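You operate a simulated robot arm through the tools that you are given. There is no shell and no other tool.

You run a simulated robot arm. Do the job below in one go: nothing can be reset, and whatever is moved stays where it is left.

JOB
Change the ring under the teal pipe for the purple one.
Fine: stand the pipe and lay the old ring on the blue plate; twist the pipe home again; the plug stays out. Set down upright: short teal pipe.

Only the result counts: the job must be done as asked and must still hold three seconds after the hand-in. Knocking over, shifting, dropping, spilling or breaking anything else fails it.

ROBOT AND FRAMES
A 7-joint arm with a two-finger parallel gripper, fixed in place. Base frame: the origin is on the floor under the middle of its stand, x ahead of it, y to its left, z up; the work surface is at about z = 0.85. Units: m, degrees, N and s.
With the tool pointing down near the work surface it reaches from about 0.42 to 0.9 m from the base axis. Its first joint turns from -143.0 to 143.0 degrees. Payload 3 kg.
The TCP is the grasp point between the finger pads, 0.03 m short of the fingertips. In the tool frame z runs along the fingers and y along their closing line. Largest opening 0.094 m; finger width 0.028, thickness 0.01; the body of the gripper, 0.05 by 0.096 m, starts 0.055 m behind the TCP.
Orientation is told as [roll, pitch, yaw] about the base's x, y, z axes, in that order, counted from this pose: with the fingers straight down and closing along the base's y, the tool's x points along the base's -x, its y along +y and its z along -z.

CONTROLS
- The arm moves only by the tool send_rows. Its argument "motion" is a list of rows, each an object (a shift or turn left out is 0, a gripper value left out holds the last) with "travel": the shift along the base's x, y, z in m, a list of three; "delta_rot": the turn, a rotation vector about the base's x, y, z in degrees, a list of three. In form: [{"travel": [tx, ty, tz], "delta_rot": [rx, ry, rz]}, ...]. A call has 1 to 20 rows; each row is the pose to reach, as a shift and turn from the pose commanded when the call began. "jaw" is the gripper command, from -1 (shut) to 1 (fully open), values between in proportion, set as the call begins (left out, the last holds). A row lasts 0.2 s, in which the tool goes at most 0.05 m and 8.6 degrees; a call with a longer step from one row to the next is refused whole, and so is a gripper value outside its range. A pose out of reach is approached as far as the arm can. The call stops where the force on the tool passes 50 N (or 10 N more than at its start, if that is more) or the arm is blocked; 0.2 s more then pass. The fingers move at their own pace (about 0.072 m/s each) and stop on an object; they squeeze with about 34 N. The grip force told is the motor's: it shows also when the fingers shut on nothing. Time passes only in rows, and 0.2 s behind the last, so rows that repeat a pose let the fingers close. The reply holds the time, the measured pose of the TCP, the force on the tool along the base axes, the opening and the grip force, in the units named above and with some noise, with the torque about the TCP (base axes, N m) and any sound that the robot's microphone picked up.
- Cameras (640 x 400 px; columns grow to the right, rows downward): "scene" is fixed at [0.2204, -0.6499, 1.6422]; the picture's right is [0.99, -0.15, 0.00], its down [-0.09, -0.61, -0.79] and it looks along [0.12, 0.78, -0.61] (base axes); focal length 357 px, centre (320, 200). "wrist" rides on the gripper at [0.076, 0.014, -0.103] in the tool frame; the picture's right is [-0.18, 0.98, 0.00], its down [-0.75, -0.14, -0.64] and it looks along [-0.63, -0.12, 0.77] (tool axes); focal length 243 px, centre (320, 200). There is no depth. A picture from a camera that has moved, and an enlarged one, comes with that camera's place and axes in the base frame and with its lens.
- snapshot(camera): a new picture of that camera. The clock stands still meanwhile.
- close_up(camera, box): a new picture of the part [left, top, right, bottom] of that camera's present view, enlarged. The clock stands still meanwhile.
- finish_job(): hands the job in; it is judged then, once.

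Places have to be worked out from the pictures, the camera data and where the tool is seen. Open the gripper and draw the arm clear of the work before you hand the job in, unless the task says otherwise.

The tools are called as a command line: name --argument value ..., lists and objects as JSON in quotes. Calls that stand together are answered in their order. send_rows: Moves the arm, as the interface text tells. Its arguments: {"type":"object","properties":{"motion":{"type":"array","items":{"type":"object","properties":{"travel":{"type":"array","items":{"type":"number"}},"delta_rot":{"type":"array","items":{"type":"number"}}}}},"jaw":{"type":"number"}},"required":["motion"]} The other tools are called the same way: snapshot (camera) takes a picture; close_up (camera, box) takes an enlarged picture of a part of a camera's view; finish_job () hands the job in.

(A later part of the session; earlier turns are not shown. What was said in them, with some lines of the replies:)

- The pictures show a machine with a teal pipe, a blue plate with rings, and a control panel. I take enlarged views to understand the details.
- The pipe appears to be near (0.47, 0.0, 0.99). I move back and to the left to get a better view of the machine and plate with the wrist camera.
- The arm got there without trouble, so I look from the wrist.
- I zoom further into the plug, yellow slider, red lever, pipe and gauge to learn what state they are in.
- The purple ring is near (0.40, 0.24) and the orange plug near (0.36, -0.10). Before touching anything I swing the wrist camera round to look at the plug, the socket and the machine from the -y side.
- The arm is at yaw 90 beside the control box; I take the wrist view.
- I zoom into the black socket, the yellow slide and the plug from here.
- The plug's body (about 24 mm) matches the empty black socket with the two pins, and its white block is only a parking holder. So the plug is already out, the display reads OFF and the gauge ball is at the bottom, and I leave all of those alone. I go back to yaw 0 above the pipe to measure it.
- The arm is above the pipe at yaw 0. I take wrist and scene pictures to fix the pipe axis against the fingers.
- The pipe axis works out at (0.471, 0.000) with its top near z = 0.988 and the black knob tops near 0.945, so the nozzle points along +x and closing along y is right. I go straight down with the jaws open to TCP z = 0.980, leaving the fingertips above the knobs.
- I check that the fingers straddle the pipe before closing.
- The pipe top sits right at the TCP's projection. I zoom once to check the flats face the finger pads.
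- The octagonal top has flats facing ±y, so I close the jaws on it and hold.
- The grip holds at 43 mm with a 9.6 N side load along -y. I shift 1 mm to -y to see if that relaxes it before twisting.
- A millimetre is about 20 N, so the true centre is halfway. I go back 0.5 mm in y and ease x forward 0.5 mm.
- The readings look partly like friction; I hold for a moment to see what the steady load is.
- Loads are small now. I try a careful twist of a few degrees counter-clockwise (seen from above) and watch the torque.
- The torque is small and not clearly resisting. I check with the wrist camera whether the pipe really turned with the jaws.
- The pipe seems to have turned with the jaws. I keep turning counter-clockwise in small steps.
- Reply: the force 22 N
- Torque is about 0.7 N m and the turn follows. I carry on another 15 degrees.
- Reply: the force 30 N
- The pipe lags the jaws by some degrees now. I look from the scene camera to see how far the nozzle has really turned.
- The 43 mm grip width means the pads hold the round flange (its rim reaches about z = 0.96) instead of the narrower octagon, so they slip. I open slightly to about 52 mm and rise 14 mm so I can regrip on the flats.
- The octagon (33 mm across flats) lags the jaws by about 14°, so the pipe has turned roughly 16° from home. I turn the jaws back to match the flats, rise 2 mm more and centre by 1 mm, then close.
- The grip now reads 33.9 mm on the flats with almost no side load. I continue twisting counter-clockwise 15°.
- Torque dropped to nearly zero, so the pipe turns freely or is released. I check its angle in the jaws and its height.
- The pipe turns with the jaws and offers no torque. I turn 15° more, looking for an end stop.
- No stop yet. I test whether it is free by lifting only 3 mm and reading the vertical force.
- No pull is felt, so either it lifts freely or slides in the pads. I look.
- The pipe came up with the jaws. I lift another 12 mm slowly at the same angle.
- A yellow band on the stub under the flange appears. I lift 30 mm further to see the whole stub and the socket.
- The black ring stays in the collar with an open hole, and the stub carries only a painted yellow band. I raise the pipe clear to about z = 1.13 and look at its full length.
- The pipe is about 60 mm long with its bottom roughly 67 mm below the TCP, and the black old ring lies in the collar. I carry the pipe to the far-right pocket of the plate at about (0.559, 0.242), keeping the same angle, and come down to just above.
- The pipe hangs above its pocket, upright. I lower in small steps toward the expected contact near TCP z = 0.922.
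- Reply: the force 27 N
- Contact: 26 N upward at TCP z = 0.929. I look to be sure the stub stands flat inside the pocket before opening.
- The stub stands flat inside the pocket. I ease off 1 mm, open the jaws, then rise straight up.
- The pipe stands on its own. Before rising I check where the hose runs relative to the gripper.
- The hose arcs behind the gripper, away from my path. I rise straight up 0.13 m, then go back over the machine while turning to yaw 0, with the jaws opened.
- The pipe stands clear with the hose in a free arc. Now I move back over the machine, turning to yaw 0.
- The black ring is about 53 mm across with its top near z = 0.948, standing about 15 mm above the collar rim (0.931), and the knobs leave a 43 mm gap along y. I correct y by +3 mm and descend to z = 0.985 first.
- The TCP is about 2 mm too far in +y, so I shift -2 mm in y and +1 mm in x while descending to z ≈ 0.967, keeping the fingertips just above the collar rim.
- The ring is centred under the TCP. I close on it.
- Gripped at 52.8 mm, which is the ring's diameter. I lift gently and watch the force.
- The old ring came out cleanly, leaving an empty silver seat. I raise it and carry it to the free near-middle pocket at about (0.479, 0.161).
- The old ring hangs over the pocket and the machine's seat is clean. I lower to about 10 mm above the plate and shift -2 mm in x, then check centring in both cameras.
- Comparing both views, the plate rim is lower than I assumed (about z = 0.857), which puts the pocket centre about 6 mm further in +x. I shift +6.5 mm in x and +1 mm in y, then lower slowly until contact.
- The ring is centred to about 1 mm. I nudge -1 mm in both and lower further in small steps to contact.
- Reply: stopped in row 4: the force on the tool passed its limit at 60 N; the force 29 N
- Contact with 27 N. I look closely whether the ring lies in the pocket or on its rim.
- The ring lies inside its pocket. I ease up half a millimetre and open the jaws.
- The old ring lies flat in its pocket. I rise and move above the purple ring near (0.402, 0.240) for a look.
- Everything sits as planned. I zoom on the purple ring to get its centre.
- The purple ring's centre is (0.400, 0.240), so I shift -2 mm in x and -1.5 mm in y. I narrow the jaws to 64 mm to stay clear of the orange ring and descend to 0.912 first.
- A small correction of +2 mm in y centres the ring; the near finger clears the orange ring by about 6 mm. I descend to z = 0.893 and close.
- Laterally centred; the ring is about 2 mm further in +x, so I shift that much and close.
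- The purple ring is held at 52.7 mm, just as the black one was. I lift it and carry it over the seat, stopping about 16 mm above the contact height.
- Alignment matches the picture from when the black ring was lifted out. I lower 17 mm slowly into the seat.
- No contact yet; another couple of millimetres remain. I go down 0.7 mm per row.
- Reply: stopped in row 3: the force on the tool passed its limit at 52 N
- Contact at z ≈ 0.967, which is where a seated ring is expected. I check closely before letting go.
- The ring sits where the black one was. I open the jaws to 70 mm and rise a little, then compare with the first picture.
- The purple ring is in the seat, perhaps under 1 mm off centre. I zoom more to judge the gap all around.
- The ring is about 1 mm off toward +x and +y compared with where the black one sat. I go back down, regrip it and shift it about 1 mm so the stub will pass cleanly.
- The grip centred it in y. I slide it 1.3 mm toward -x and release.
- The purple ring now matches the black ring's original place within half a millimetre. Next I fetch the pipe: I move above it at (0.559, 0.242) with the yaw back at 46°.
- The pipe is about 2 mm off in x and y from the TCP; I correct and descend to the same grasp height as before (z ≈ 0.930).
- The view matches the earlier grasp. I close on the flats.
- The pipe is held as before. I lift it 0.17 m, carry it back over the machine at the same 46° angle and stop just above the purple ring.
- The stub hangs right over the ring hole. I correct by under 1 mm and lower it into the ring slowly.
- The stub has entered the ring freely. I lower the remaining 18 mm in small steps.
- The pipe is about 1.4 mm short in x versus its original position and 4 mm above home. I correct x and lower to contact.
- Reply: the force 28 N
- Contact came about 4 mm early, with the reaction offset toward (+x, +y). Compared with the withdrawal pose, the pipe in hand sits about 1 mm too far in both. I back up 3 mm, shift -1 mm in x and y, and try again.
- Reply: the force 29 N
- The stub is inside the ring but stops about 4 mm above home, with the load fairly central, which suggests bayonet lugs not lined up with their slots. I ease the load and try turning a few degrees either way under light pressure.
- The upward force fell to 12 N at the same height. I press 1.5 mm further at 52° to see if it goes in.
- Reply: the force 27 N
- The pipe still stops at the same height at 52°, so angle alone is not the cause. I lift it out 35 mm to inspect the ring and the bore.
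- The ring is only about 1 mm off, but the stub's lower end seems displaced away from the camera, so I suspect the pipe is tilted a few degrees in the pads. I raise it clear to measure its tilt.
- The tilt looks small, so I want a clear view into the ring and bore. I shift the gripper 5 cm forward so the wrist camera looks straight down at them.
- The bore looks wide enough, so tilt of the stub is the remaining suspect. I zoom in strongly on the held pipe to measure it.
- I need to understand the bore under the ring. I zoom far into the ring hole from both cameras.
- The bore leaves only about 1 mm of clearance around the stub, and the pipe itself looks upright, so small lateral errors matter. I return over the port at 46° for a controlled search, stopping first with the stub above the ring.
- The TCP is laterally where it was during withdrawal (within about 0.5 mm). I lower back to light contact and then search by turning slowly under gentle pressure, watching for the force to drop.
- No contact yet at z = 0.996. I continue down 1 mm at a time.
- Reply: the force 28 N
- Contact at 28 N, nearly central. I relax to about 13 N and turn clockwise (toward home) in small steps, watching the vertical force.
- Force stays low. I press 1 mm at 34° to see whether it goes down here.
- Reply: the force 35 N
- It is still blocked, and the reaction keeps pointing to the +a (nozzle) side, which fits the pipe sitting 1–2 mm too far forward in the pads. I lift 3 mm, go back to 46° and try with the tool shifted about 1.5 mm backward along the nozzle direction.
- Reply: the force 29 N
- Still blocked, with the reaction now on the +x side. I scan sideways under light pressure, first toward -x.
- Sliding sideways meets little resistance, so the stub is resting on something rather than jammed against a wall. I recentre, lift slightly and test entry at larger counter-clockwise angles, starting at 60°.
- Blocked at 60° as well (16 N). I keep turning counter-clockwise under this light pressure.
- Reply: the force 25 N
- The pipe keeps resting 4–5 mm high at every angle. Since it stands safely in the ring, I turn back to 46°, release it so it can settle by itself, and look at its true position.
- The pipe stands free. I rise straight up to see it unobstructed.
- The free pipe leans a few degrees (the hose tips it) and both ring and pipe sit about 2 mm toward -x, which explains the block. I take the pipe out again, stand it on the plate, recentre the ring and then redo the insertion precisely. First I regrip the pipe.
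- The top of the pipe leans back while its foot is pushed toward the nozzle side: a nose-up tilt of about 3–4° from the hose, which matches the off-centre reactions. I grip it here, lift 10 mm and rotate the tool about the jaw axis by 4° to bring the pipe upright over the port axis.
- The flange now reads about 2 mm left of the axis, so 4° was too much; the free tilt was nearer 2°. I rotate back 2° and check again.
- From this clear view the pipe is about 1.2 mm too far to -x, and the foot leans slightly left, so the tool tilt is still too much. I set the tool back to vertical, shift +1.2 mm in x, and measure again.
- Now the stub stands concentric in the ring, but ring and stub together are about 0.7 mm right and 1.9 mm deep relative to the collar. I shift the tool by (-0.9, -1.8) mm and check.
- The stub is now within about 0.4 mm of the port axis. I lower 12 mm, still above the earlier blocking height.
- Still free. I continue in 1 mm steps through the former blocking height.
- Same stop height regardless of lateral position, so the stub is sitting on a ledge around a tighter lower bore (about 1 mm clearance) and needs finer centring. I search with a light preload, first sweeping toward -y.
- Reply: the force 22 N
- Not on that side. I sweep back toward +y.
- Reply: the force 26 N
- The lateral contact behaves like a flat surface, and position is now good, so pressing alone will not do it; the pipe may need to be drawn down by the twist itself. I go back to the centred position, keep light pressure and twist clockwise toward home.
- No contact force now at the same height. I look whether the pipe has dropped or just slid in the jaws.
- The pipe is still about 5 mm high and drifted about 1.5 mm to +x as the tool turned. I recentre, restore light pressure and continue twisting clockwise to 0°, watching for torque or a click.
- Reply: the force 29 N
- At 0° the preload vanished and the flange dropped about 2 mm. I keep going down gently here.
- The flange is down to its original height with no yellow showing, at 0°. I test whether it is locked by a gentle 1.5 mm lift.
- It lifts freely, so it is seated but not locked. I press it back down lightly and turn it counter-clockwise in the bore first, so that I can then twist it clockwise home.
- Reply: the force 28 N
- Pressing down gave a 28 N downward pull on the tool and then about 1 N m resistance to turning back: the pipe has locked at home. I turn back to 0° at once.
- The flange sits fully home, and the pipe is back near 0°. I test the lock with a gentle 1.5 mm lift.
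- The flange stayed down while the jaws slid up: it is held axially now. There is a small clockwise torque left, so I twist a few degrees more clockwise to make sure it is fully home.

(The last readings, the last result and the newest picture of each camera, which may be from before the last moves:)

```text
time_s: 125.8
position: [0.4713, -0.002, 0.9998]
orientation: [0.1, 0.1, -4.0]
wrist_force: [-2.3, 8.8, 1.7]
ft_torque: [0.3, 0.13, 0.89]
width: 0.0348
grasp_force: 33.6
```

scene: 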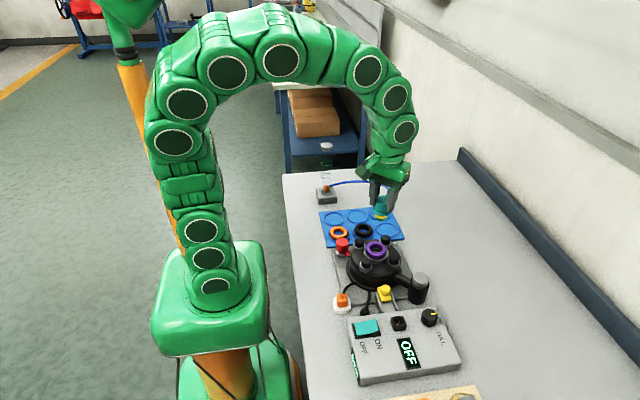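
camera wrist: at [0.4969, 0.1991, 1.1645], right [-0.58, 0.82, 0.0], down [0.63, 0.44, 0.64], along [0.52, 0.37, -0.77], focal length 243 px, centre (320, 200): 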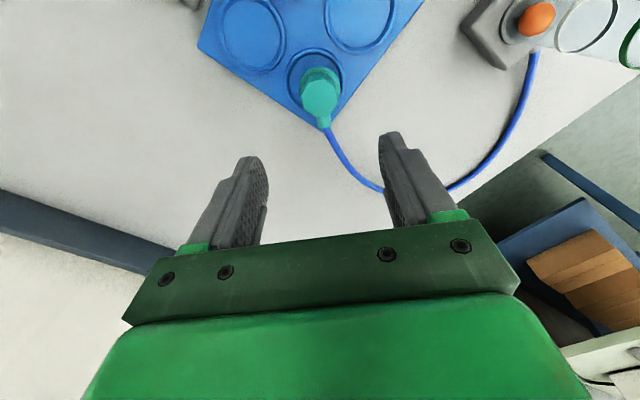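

Clockwise now meets a firm stop (0.9 N m) – the pipe is at its home stop. I relax the torque, open the jaws and rise to inspect.

send_rows --motion '[{"travel": [0, 0, 0], "delta_rot": [0, 0, 1]}, {"travel": [0, 0, 0], "delta_rot": [0, 0, 2]}, {"travel": [0, 0, 0], "delta_rot": [0, 0, 2]}]'

send_rows --motion '[{"travel": [0, 0, 0]}, {"travel": [0, 0, 0]}, {"travel": [0, 0, 0.004]}, {"travel": [0, 0, 0.02]}, {"travel": [0, 0, 0.05]}, {"travel": [0, 0, 0.09]}, {"travel": [0, 0, 0.12]}, {"travel": [0, 0, 0.12]}]' --jaw 0.1

close_up --camera "scene" --box '[345, 225, 409, 265]'

close_up --camera "wrist" --box '[200, 0, 440, 150]'

close_up --camera "scene" --box '[280, 170, 480, 295]'

```text
time_s: 126.6
position: [0.4721, -0.0016, 1.0003]
orientation: [0.1, -0.1, -2.0]
wrist_force: [2.6, 11.1, 17.3]
ft_torque: [0.46, -0.15, 0.18]
width: 0.0342
grasp_force: 33.7
```

```text
time_s: 128.4
position: [0.4731, -0.004, 1.1208]
orientation: [0.1, 0.0, -2.0]
wrist_force: [-1.0, 0.2, -0.6]
ft_torque: [0.03, -0.01, 0.01]
width: 0.0517
grasp_force: 0.1
```

```text
10.00 times, centred on (377, 245) of scene
camera zoom: at [0.2204, -0.6499, 1.6422], right [0.99, -0.15, 0.0], down [-0.09, -0.61, -0.79], along [0.12, 0.78, -0.61], focal length 3571 px, centre (-250, -250)
```

zoom: 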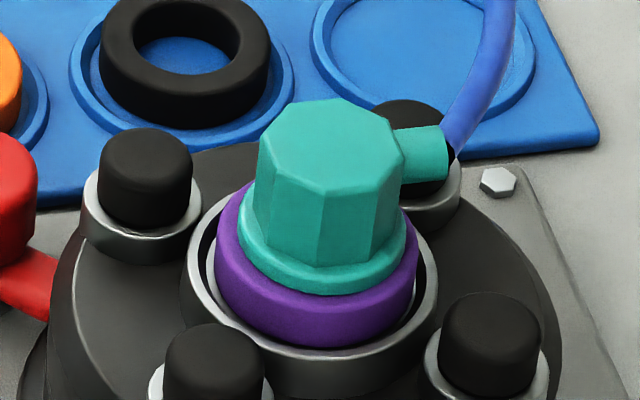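

```text
2.67 times, centred on (320, 75) of wrist
camera zoom: at [0.3966, 0.0131, 1.2242], right [0.22, 0.98, 0.0], down [0.75, -0.17, 0.64], along [0.63, -0.14, -0.77], focal length 647 px, centre (320, 533)
```

zoom: 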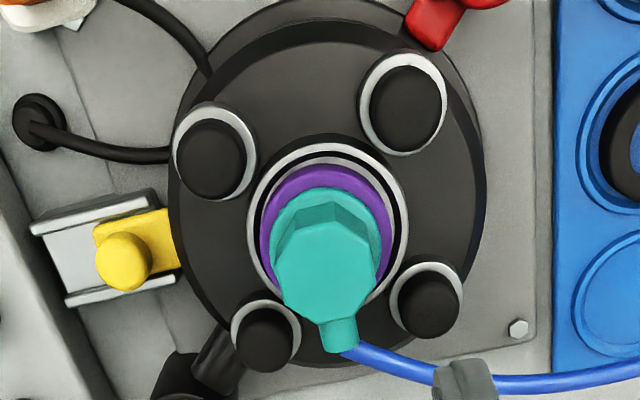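

```text
3.20 times, centred on (380, 232) of scene
camera zoom: at [0.2204, -0.6499, 1.6422], right [0.99, -0.15, 0.0], down [-0.09, -0.61, -0.79], along [0.12, 0.78, -0.61], focal length 1143 px, centre (128, 96)
```

zoom: 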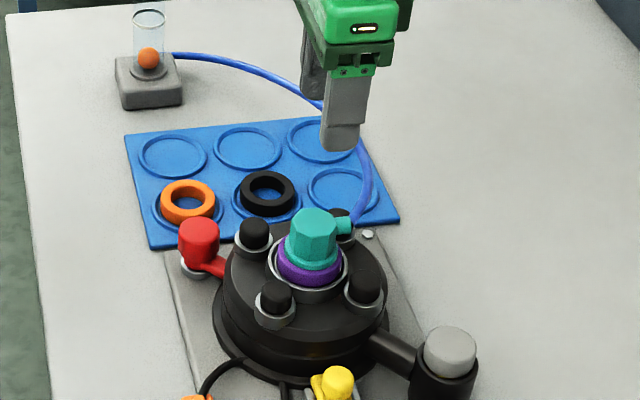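

The pipe stands at its original height and direction on the purple ring, with no yellow showing and the old black ring lying on the plate. I open the gripper fully and draw the arm back up, clear of the work.

send_rows --motion '[{"travel": [0, 0, 0.03]}, {"travel": [0, 0, 0.06]}, {"travel": [0, 0, 0.09]}, {"travel": [0.02, -0.02, 0.11], "delta_rot": [0, 0, 2]}, {"travel": [0.05, -0.045, 0.11], "delta_rot": [0, 0, 2]}, {"travel": [0.08, -0.045, 0.11], "delta_rot": [0, 0, 2]}, {"travel": [0.08, -0.045, 0.11], "delta_rot": [0, 0, 2]}]' --jaw 1

snapshot --camera "scene"

close_up --camera "scene" --box '[345, 225, 409, 265]'

close_up --camera "scene" --box '[280, 170, 480, 295]'

close_up --camera "scene" --box '[310, 270, 500, 400]'

```text
time_s: 130.0
position: [0.552, -0.0475, 1.2294]
orientation: [0.1, 0.1, 0.0]
wrist_force: [0.1, -0.4, 0.7]
ft_torque: [0.0, 0.02, -0.01]
width: 0.094
grasp_force: 0.1
```

```text
taken
```

scene: 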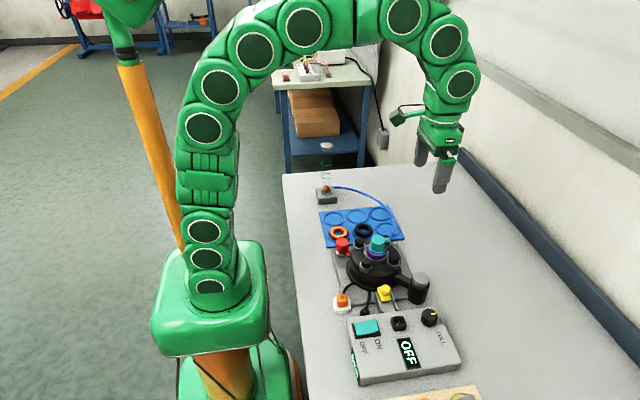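

```text
10.00 times, centred on (377, 245) of scene
camera zoom: at [0.2204, -0.6499, 1.6422], right [0.99, -0.15, 0.0], down [-0.09, -0.61, -0.79], along [0.12, 0.78, -0.61], focal length 3571 px, centre (-250, -250)
```

zoom: 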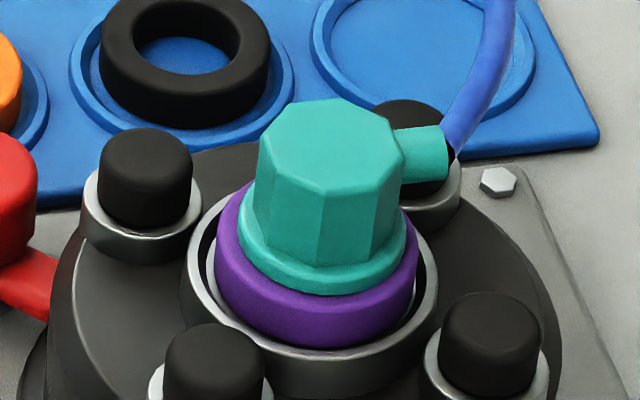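

```text
3.20 times, centred on (380, 232) of scene
camera zoom: at [0.2204, -0.6499, 1.6422], right [0.99, -0.15, 0.0], down [-0.09, -0.61, -0.79], along [0.12, 0.78, -0.61], focal length 1143 px, centre (128, 96)
```

zoom: 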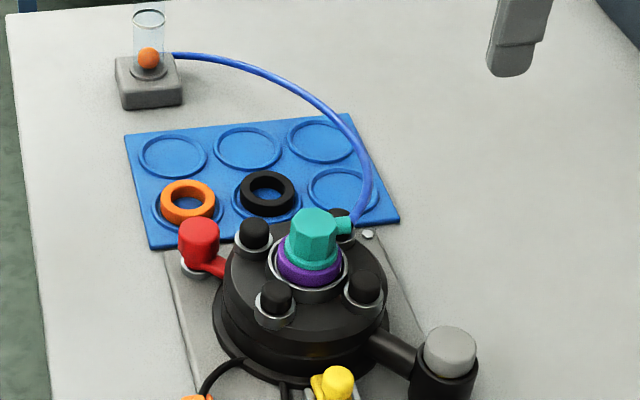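

```text
3.08 times, centred on (405, 335) of scene
camera zoom: at [0.2204, -0.6499, 1.6422], right [0.99, -0.15, 0.0], down [-0.09, -0.61, -0.79], along [0.12, 0.78, -0.61], focal length 1099 px, centre (58, -215)
```

zoom: 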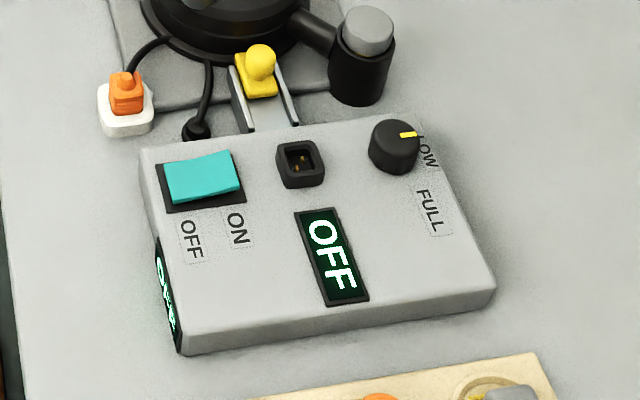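

Everything else looks exactly as at the start, and the plug is still out in its holder. As a last check I go to the same camera pose I used before the first grasp to compare the pipe's seat and angle.

send_rows --motion '[{"travel": [-0.03, 0.02, 0]}, {"travel": [-0.06, 0.04, 0]}, {"travel": [-0.081, 0.0466, -0.03]}, {"travel": [-0.081, 0.0466, -0.07]}, {"travel": [-0.081, 0.0466, -0.107]}, {"travel": [-0.081, 0.0466, -0.107]}]' --jaw 1

close_up --camera "wrist" --box '[200, 0, 440, 150]'

snapshot --camera "wrist"

```text
time_s: 131.4
position: [0.471, 0.0016, 1.1223]
orientation: [0.2, 0.0, 0.1]
wrist_force: [0.1, -0.3, -0.5]
ft_torque: [0.01, 0.03, -0.02]
width: 0.0939
grasp_force: 0.1
```

```text
2.67 times, centred on (320, 75) of wrist
camera zoom: at [0.3933, 0.0148, 1.2255], right [0.18, 0.98, 0.0], down [0.75, -0.14, 0.64], along [0.63, -0.12, -0.77], focal length 647 px, centre (320, 533)
```

zoom: 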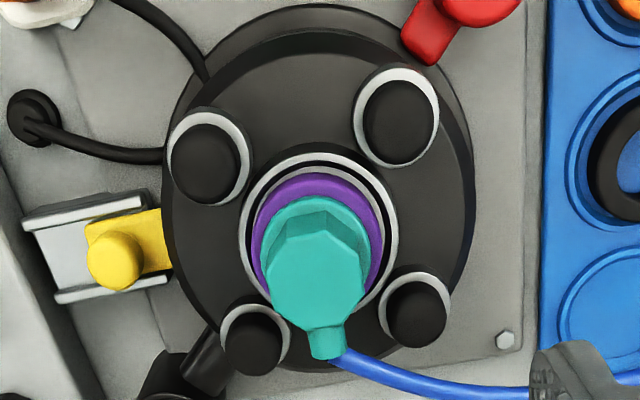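

```text
taken
camera wrist: at [0.3933, 0.0148, 1.2255], right [0.18, 0.98, 0.0], down [0.75, -0.14, 0.64], along [0.63, -0.12, -0.77], focal length 243 px, centre (320, 200)
```

wrist: 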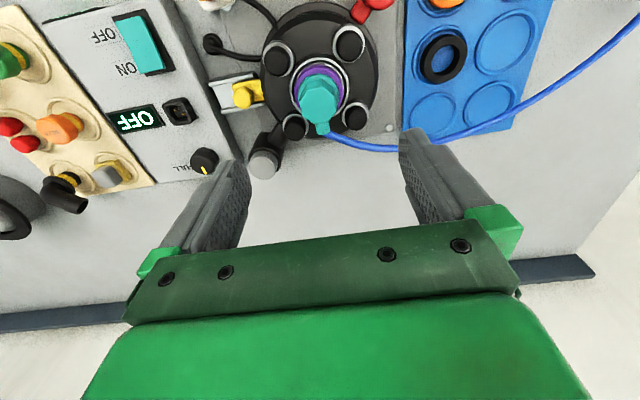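

The view matches the starting one closely. I zoom in once more to judge the pipe's centring and height against the collar.

close_up --camera "scene" --box '[358, 234, 394, 262]'

close_up --camera "wrist" --box '[270, 50, 370, 140]'

```text
14.29 times, centred on (376, 248) of scene
camera zoom: at [0.2204, -0.6499, 1.6422], right [0.99, -0.15, 0.0], down [-0.09, -0.61, -0.79], along [0.12, 0.78, -0.61], focal length 5101 px, centre (-480, -486)
```

zoom: 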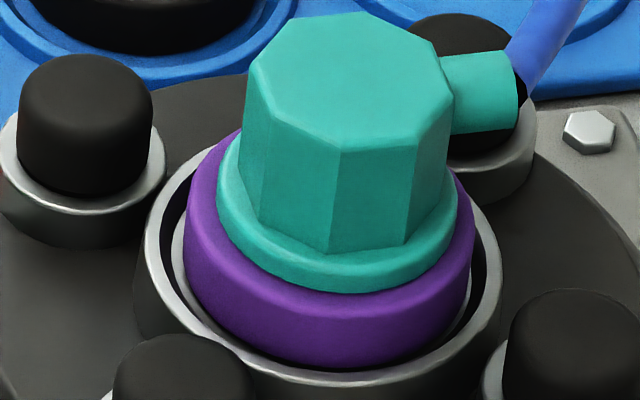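

```text
4.44 times, centred on (320, 95) of wrist
camera zoom: at [0.3933, 0.0148, 1.2255], right [0.18, 0.98, 0.0], down [0.75, -0.14, 0.64], along [0.63, -0.12, -0.77], focal length 1078 px, centre (320, 667)
```

zoom: 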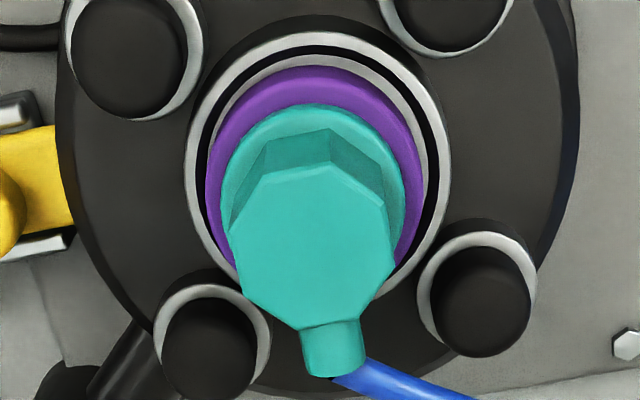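

The pipe sits about 1.5 mm off-centre with a slight lean, so I want to be sure it is truly locked. I regrip it on the flats at 0° for a gentle lift test.

send_rows --motion '[{"travel": [0.0026, -0.0025, -0.03]}, {"travel": [0.0026, -0.0025, -0.06]}, {"travel": [0.0026, -0.0025, -0.09]}, {"travel": [0.0026, -0.0025, -0.115]}, {"travel": [0.0026, -0.0025, -0.1255]}, {"travel": [0.0026, -0.0025, -0.1255]}]' --jaw 0.3

close_up --camera "wrist" --box '[240, 90, 400, 240]'

```text
time_s: 132.8
position: [0.476, -0.002, 0.9976]
orientation: [0.1, 0.1, 0.0]
wrist_force: [-0.4, 0.2, 0.0]
ft_torque: [-0.01, 0.02, 0.01]
width: 0.0612
grasp_force: 0.1
```

```text
2.67 times, centred on (320, 165) of wrist
camera zoom: at [0.3972, 0.0111, 1.1004], right [0.18, 0.98, 0.0], down [0.75, -0.14, 0.64], along [0.63, -0.12, -0.77], focal length 647 px, centre (320, 293)
```

zoom: 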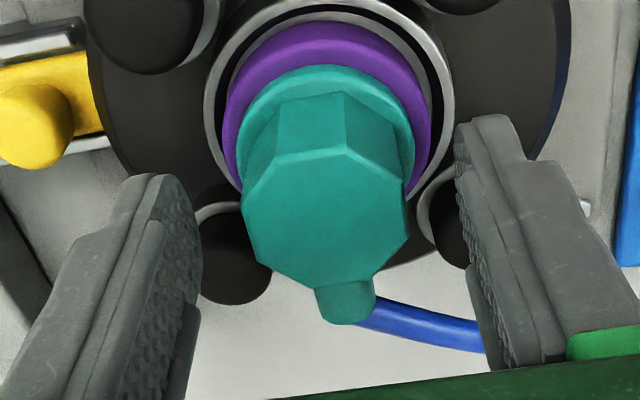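

Aligned well enough; I shift +1 mm in y, close, and lift 2 mm while watching the flange.

send_rows --motion '[{"travel": [-0.0005, 0.001, 0]}, {"travel": [-0.0005, 0.001, 0]}]'

send_rows --motion '[{"travel": [0, 0, 0]}, {"travel": [0, 0, 0]}, {"travel": [0, 0, 0]}]' --jaw -1

close_up --camera "scene" --box '[358, 230, 394, 256]'

send_rows --motion '[{"travel": [0, 0, 0.001]}, {"travel": [0, 0, 0.002]}, {"travel": [0, 0, 0.002]}]'

close_up --camera "scene" --box '[358, 230, 394, 256]'

```text
time_s: 133.4
position: [0.4742, -0.0015, 0.9983]
orientation: [0.1, 0.0, 0.0]
wrist_force: [0.2, 0.0, 0.1]
ft_torque: [-0.01, 0.0, -0.01]
width: 0.0611
grasp_force: 0.0
```

```text
time_s: 134.2
position: [0.474, -0.0014, 0.998]
orientation: [0.0, 0.0, 0.0]
wrist_force: [-0.3, 11.2, 3.0]
ft_torque: [0.46, -0.01, 0.06]
width: 0.034
grasp_force: 34.0
```

```text
15.38 times, centred on (376, 243) of scene
camera zoom: at [0.2204, -0.6499, 1.6422], right [0.99, -0.15, 0.0], down [-0.09, -0.61, -0.79], along [0.12, 0.78, -0.61], focal length 5494 px, centre (-542, -462)
```

zoom: 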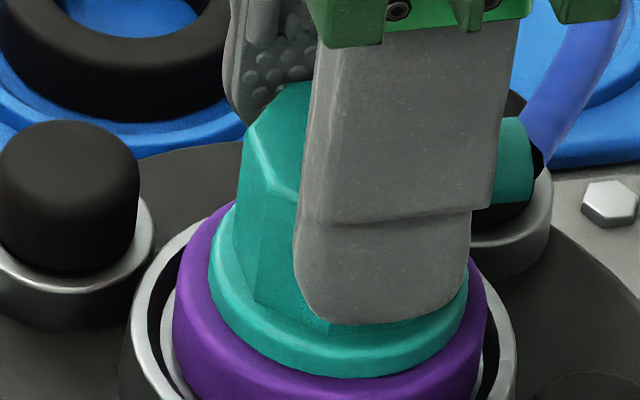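

```text
time_s: 135.0
position: [0.4735, -0.0017, 0.9982]
orientation: [0.0, 0.2, 0.0]
wrist_force: [0.9, 2.4, -27.7]
ft_torque: [0.05, 0.24, 0.05]
width: 0.0338
grasp_force: 34.3
```

```text
15.38 times, centred on (376, 243) of scene
camera zoom: at [0.2204, -0.6499, 1.6422], right [0.99, -0.15, 0.0], down [-0.09, -0.61, -0.79], along [0.12, 0.78, -0.61], focal length 5494 px, centre (-542, -462)
```

zoom: 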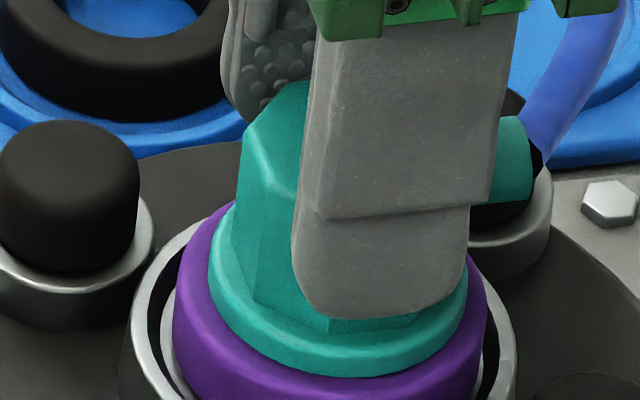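

The lift test pulled 28 N without the flange moving at all: the pipe is locked, and its flats are within about 1° of the starting angle. I relax the pull, open the jaws and rise.

send_rows --motion '[{"travel": [0, 0, -0.0007]}, {"travel": [0, 0, -0.0012]}, {"travel": [0, 0, -0.0012]}]'

send_rows --motion '[{"travel": [0, 0, 0]}, {"travel": [0, 0, 0]}, {"travel": [0, 0, 0]}, {"travel": [0, 0, 0.01]}, {"travel": [0, 0, 0.04]}, {"travel": [0, 0, 0.08]}, {"travel": [0, 0, 0.12]}, {"travel": [0, 0, 0.12]}]' --jaw 0.3

close_up --camera "scene" --box '[345, 225, 409, 265]'

close_up --camera "wrist" --box '[200, 0, 440, 150]'

```text
time_s: 135.8
position: [0.4743, -0.0008, 0.999]
orientation: [0.0, -0.1, 0.0]
wrist_force: [-6.2, 0.0, 26.6]
ft_torque: [-0.02, 0.33, 0.08]
width: 0.0342
grasp_force: 34.4
```

```text
time_s: 137.6
position: [0.4731, -0.0009, 1.1171]
orientation: [0.1, 0.0, 0.0]
wrist_force: [-0.3, -0.2, 0.2]
ft_torque: [0.01, 0.01, 0.01]
width: 0.0611
grasp_force: 0.1
```

```text
10.00 times, centred on (377, 245) of scene
camera zoom: at [0.2204, -0.6499, 1.6422], right [0.99, -0.15, 0.0], down [-0.09, -0.61, -0.79], along [0.12, 0.78, -0.61], focal length 3571 px, centre (-250, -250)
```

zoom: 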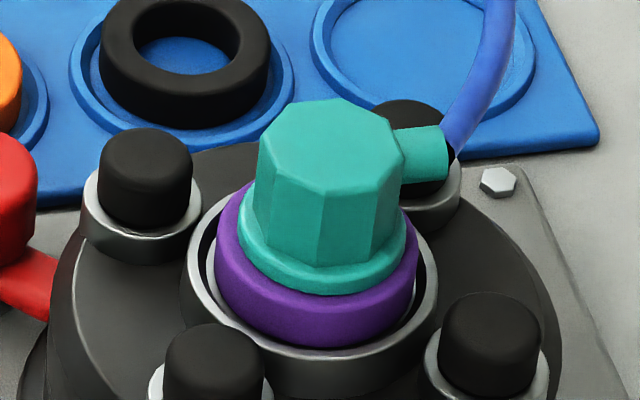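

```text
2.67 times, centred on (320, 75) of wrist
camera zoom: at [0.3953, 0.0123, 1.2197], right [0.18, 0.98, 0.0], down [0.75, -0.14, 0.64], along [0.63, -0.12, -0.77], focal length 647 px, centre (320, 533)
```

zoom: 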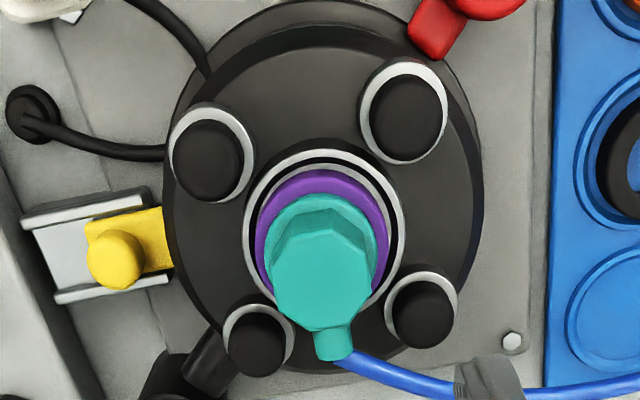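

The pipe is unchanged, locked at home on the purple ring, and looks just like the starting view. I open the gripper fully and draw the arm clear, then take a last look.

send_rows --motion '[{"travel": [0, 0, 0.04]}, {"travel": [0, 0, 0.08]}, {"travel": [0, 0, 0.11]}, {"travel": [0.03, -0.02, 0.115]}, {"travel": [0.06, -0.045, 0.115]}, {"travel": [0.08, -0.045, 0.115]}, {"travel": [0.08, -0.045, 0.115]}, {"travel": [0.08, -0.045, 0.115]}, {"travel": [0.08, -0.045, 0.115]}, {"travel": [0.08, -0.045, 0.115]}]' --jaw 1

close_up --camera "scene" --box '[280, 170, 480, 295]'

close_up --camera "scene" --box '[345, 225, 409, 265]'

```text
time_s: 139.8
position: [0.5542, -0.0461, 1.2314]
orientation: [0.1, 0.0, -0.1]
wrist_force: [0.2, -0.2, 0.3]
ft_torque: [-0.05, -0.01, 0.05]
width: 0.0938
grasp_force: 0.0
```

```text
3.20 times, centred on (380, 232) of scene
camera zoom: at [0.2204, -0.6499, 1.6422], right [0.99, -0.15, 0.0], down [-0.09, -0.61, -0.79], along [0.12, 0.78, -0.61], focal length 1143 px, centre (128, 96)
```

zoom: 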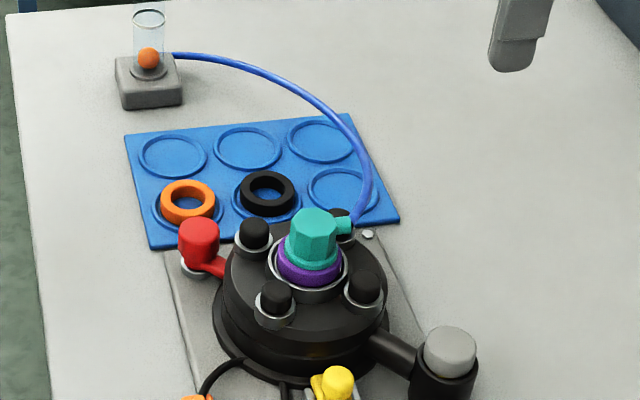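

```text
10.00 times, centred on (377, 245) of scene
camera zoom: at [0.2204, -0.6499, 1.6422], right [0.99, -0.15, 0.0], down [-0.09, -0.61, -0.79], along [0.12, 0.78, -0.61], focal length 3571 px, centre (-250, -250)
```

zoom: 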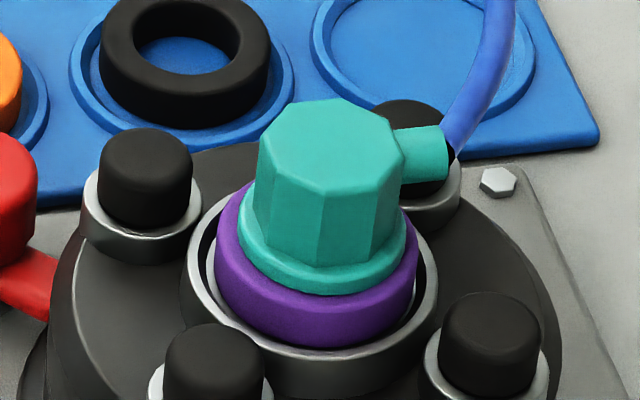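

The purple ring is under the locked teal pipe and the black ring lies on the blue plate. The plug is still out, nothing else has moved, and the gripper is open and clear, so I hand the job in.

finish_job

```text
The job is handed in.
```

The ring is changed and the job is handed in. The purple ring is under the teal pipe, the pipe is locked home again, and the old black ring lies flat in a pocket of the blue plate.

- **Lock:** after the final twist the pipe held against a 28 N upward pull without moving. It sits at its original height and within about 1° of its original angle.
- **Centring:** the pipe and ring sit roughly 1.5 mm off the port's centre, and the pipe leans a degree or so. The pipe started out centred on the collar. I left this as it was because the pipe was locked.
- **Insertion:** it took several tries. The pipe rested about 5 mm high at every angle I tried, until I turned it back to 0° under light pressure and it dropped in. I re-centred the purple ring once along the way.
- **Plug:** I left the orange plug where it was, in the white block. I took that block to be its parking holder, because the plug matches the empty black socket on the control box. The display still reads OFF.

The camera views show nothing else moved or knocked. The gripper is open and the arm is clear of the work.
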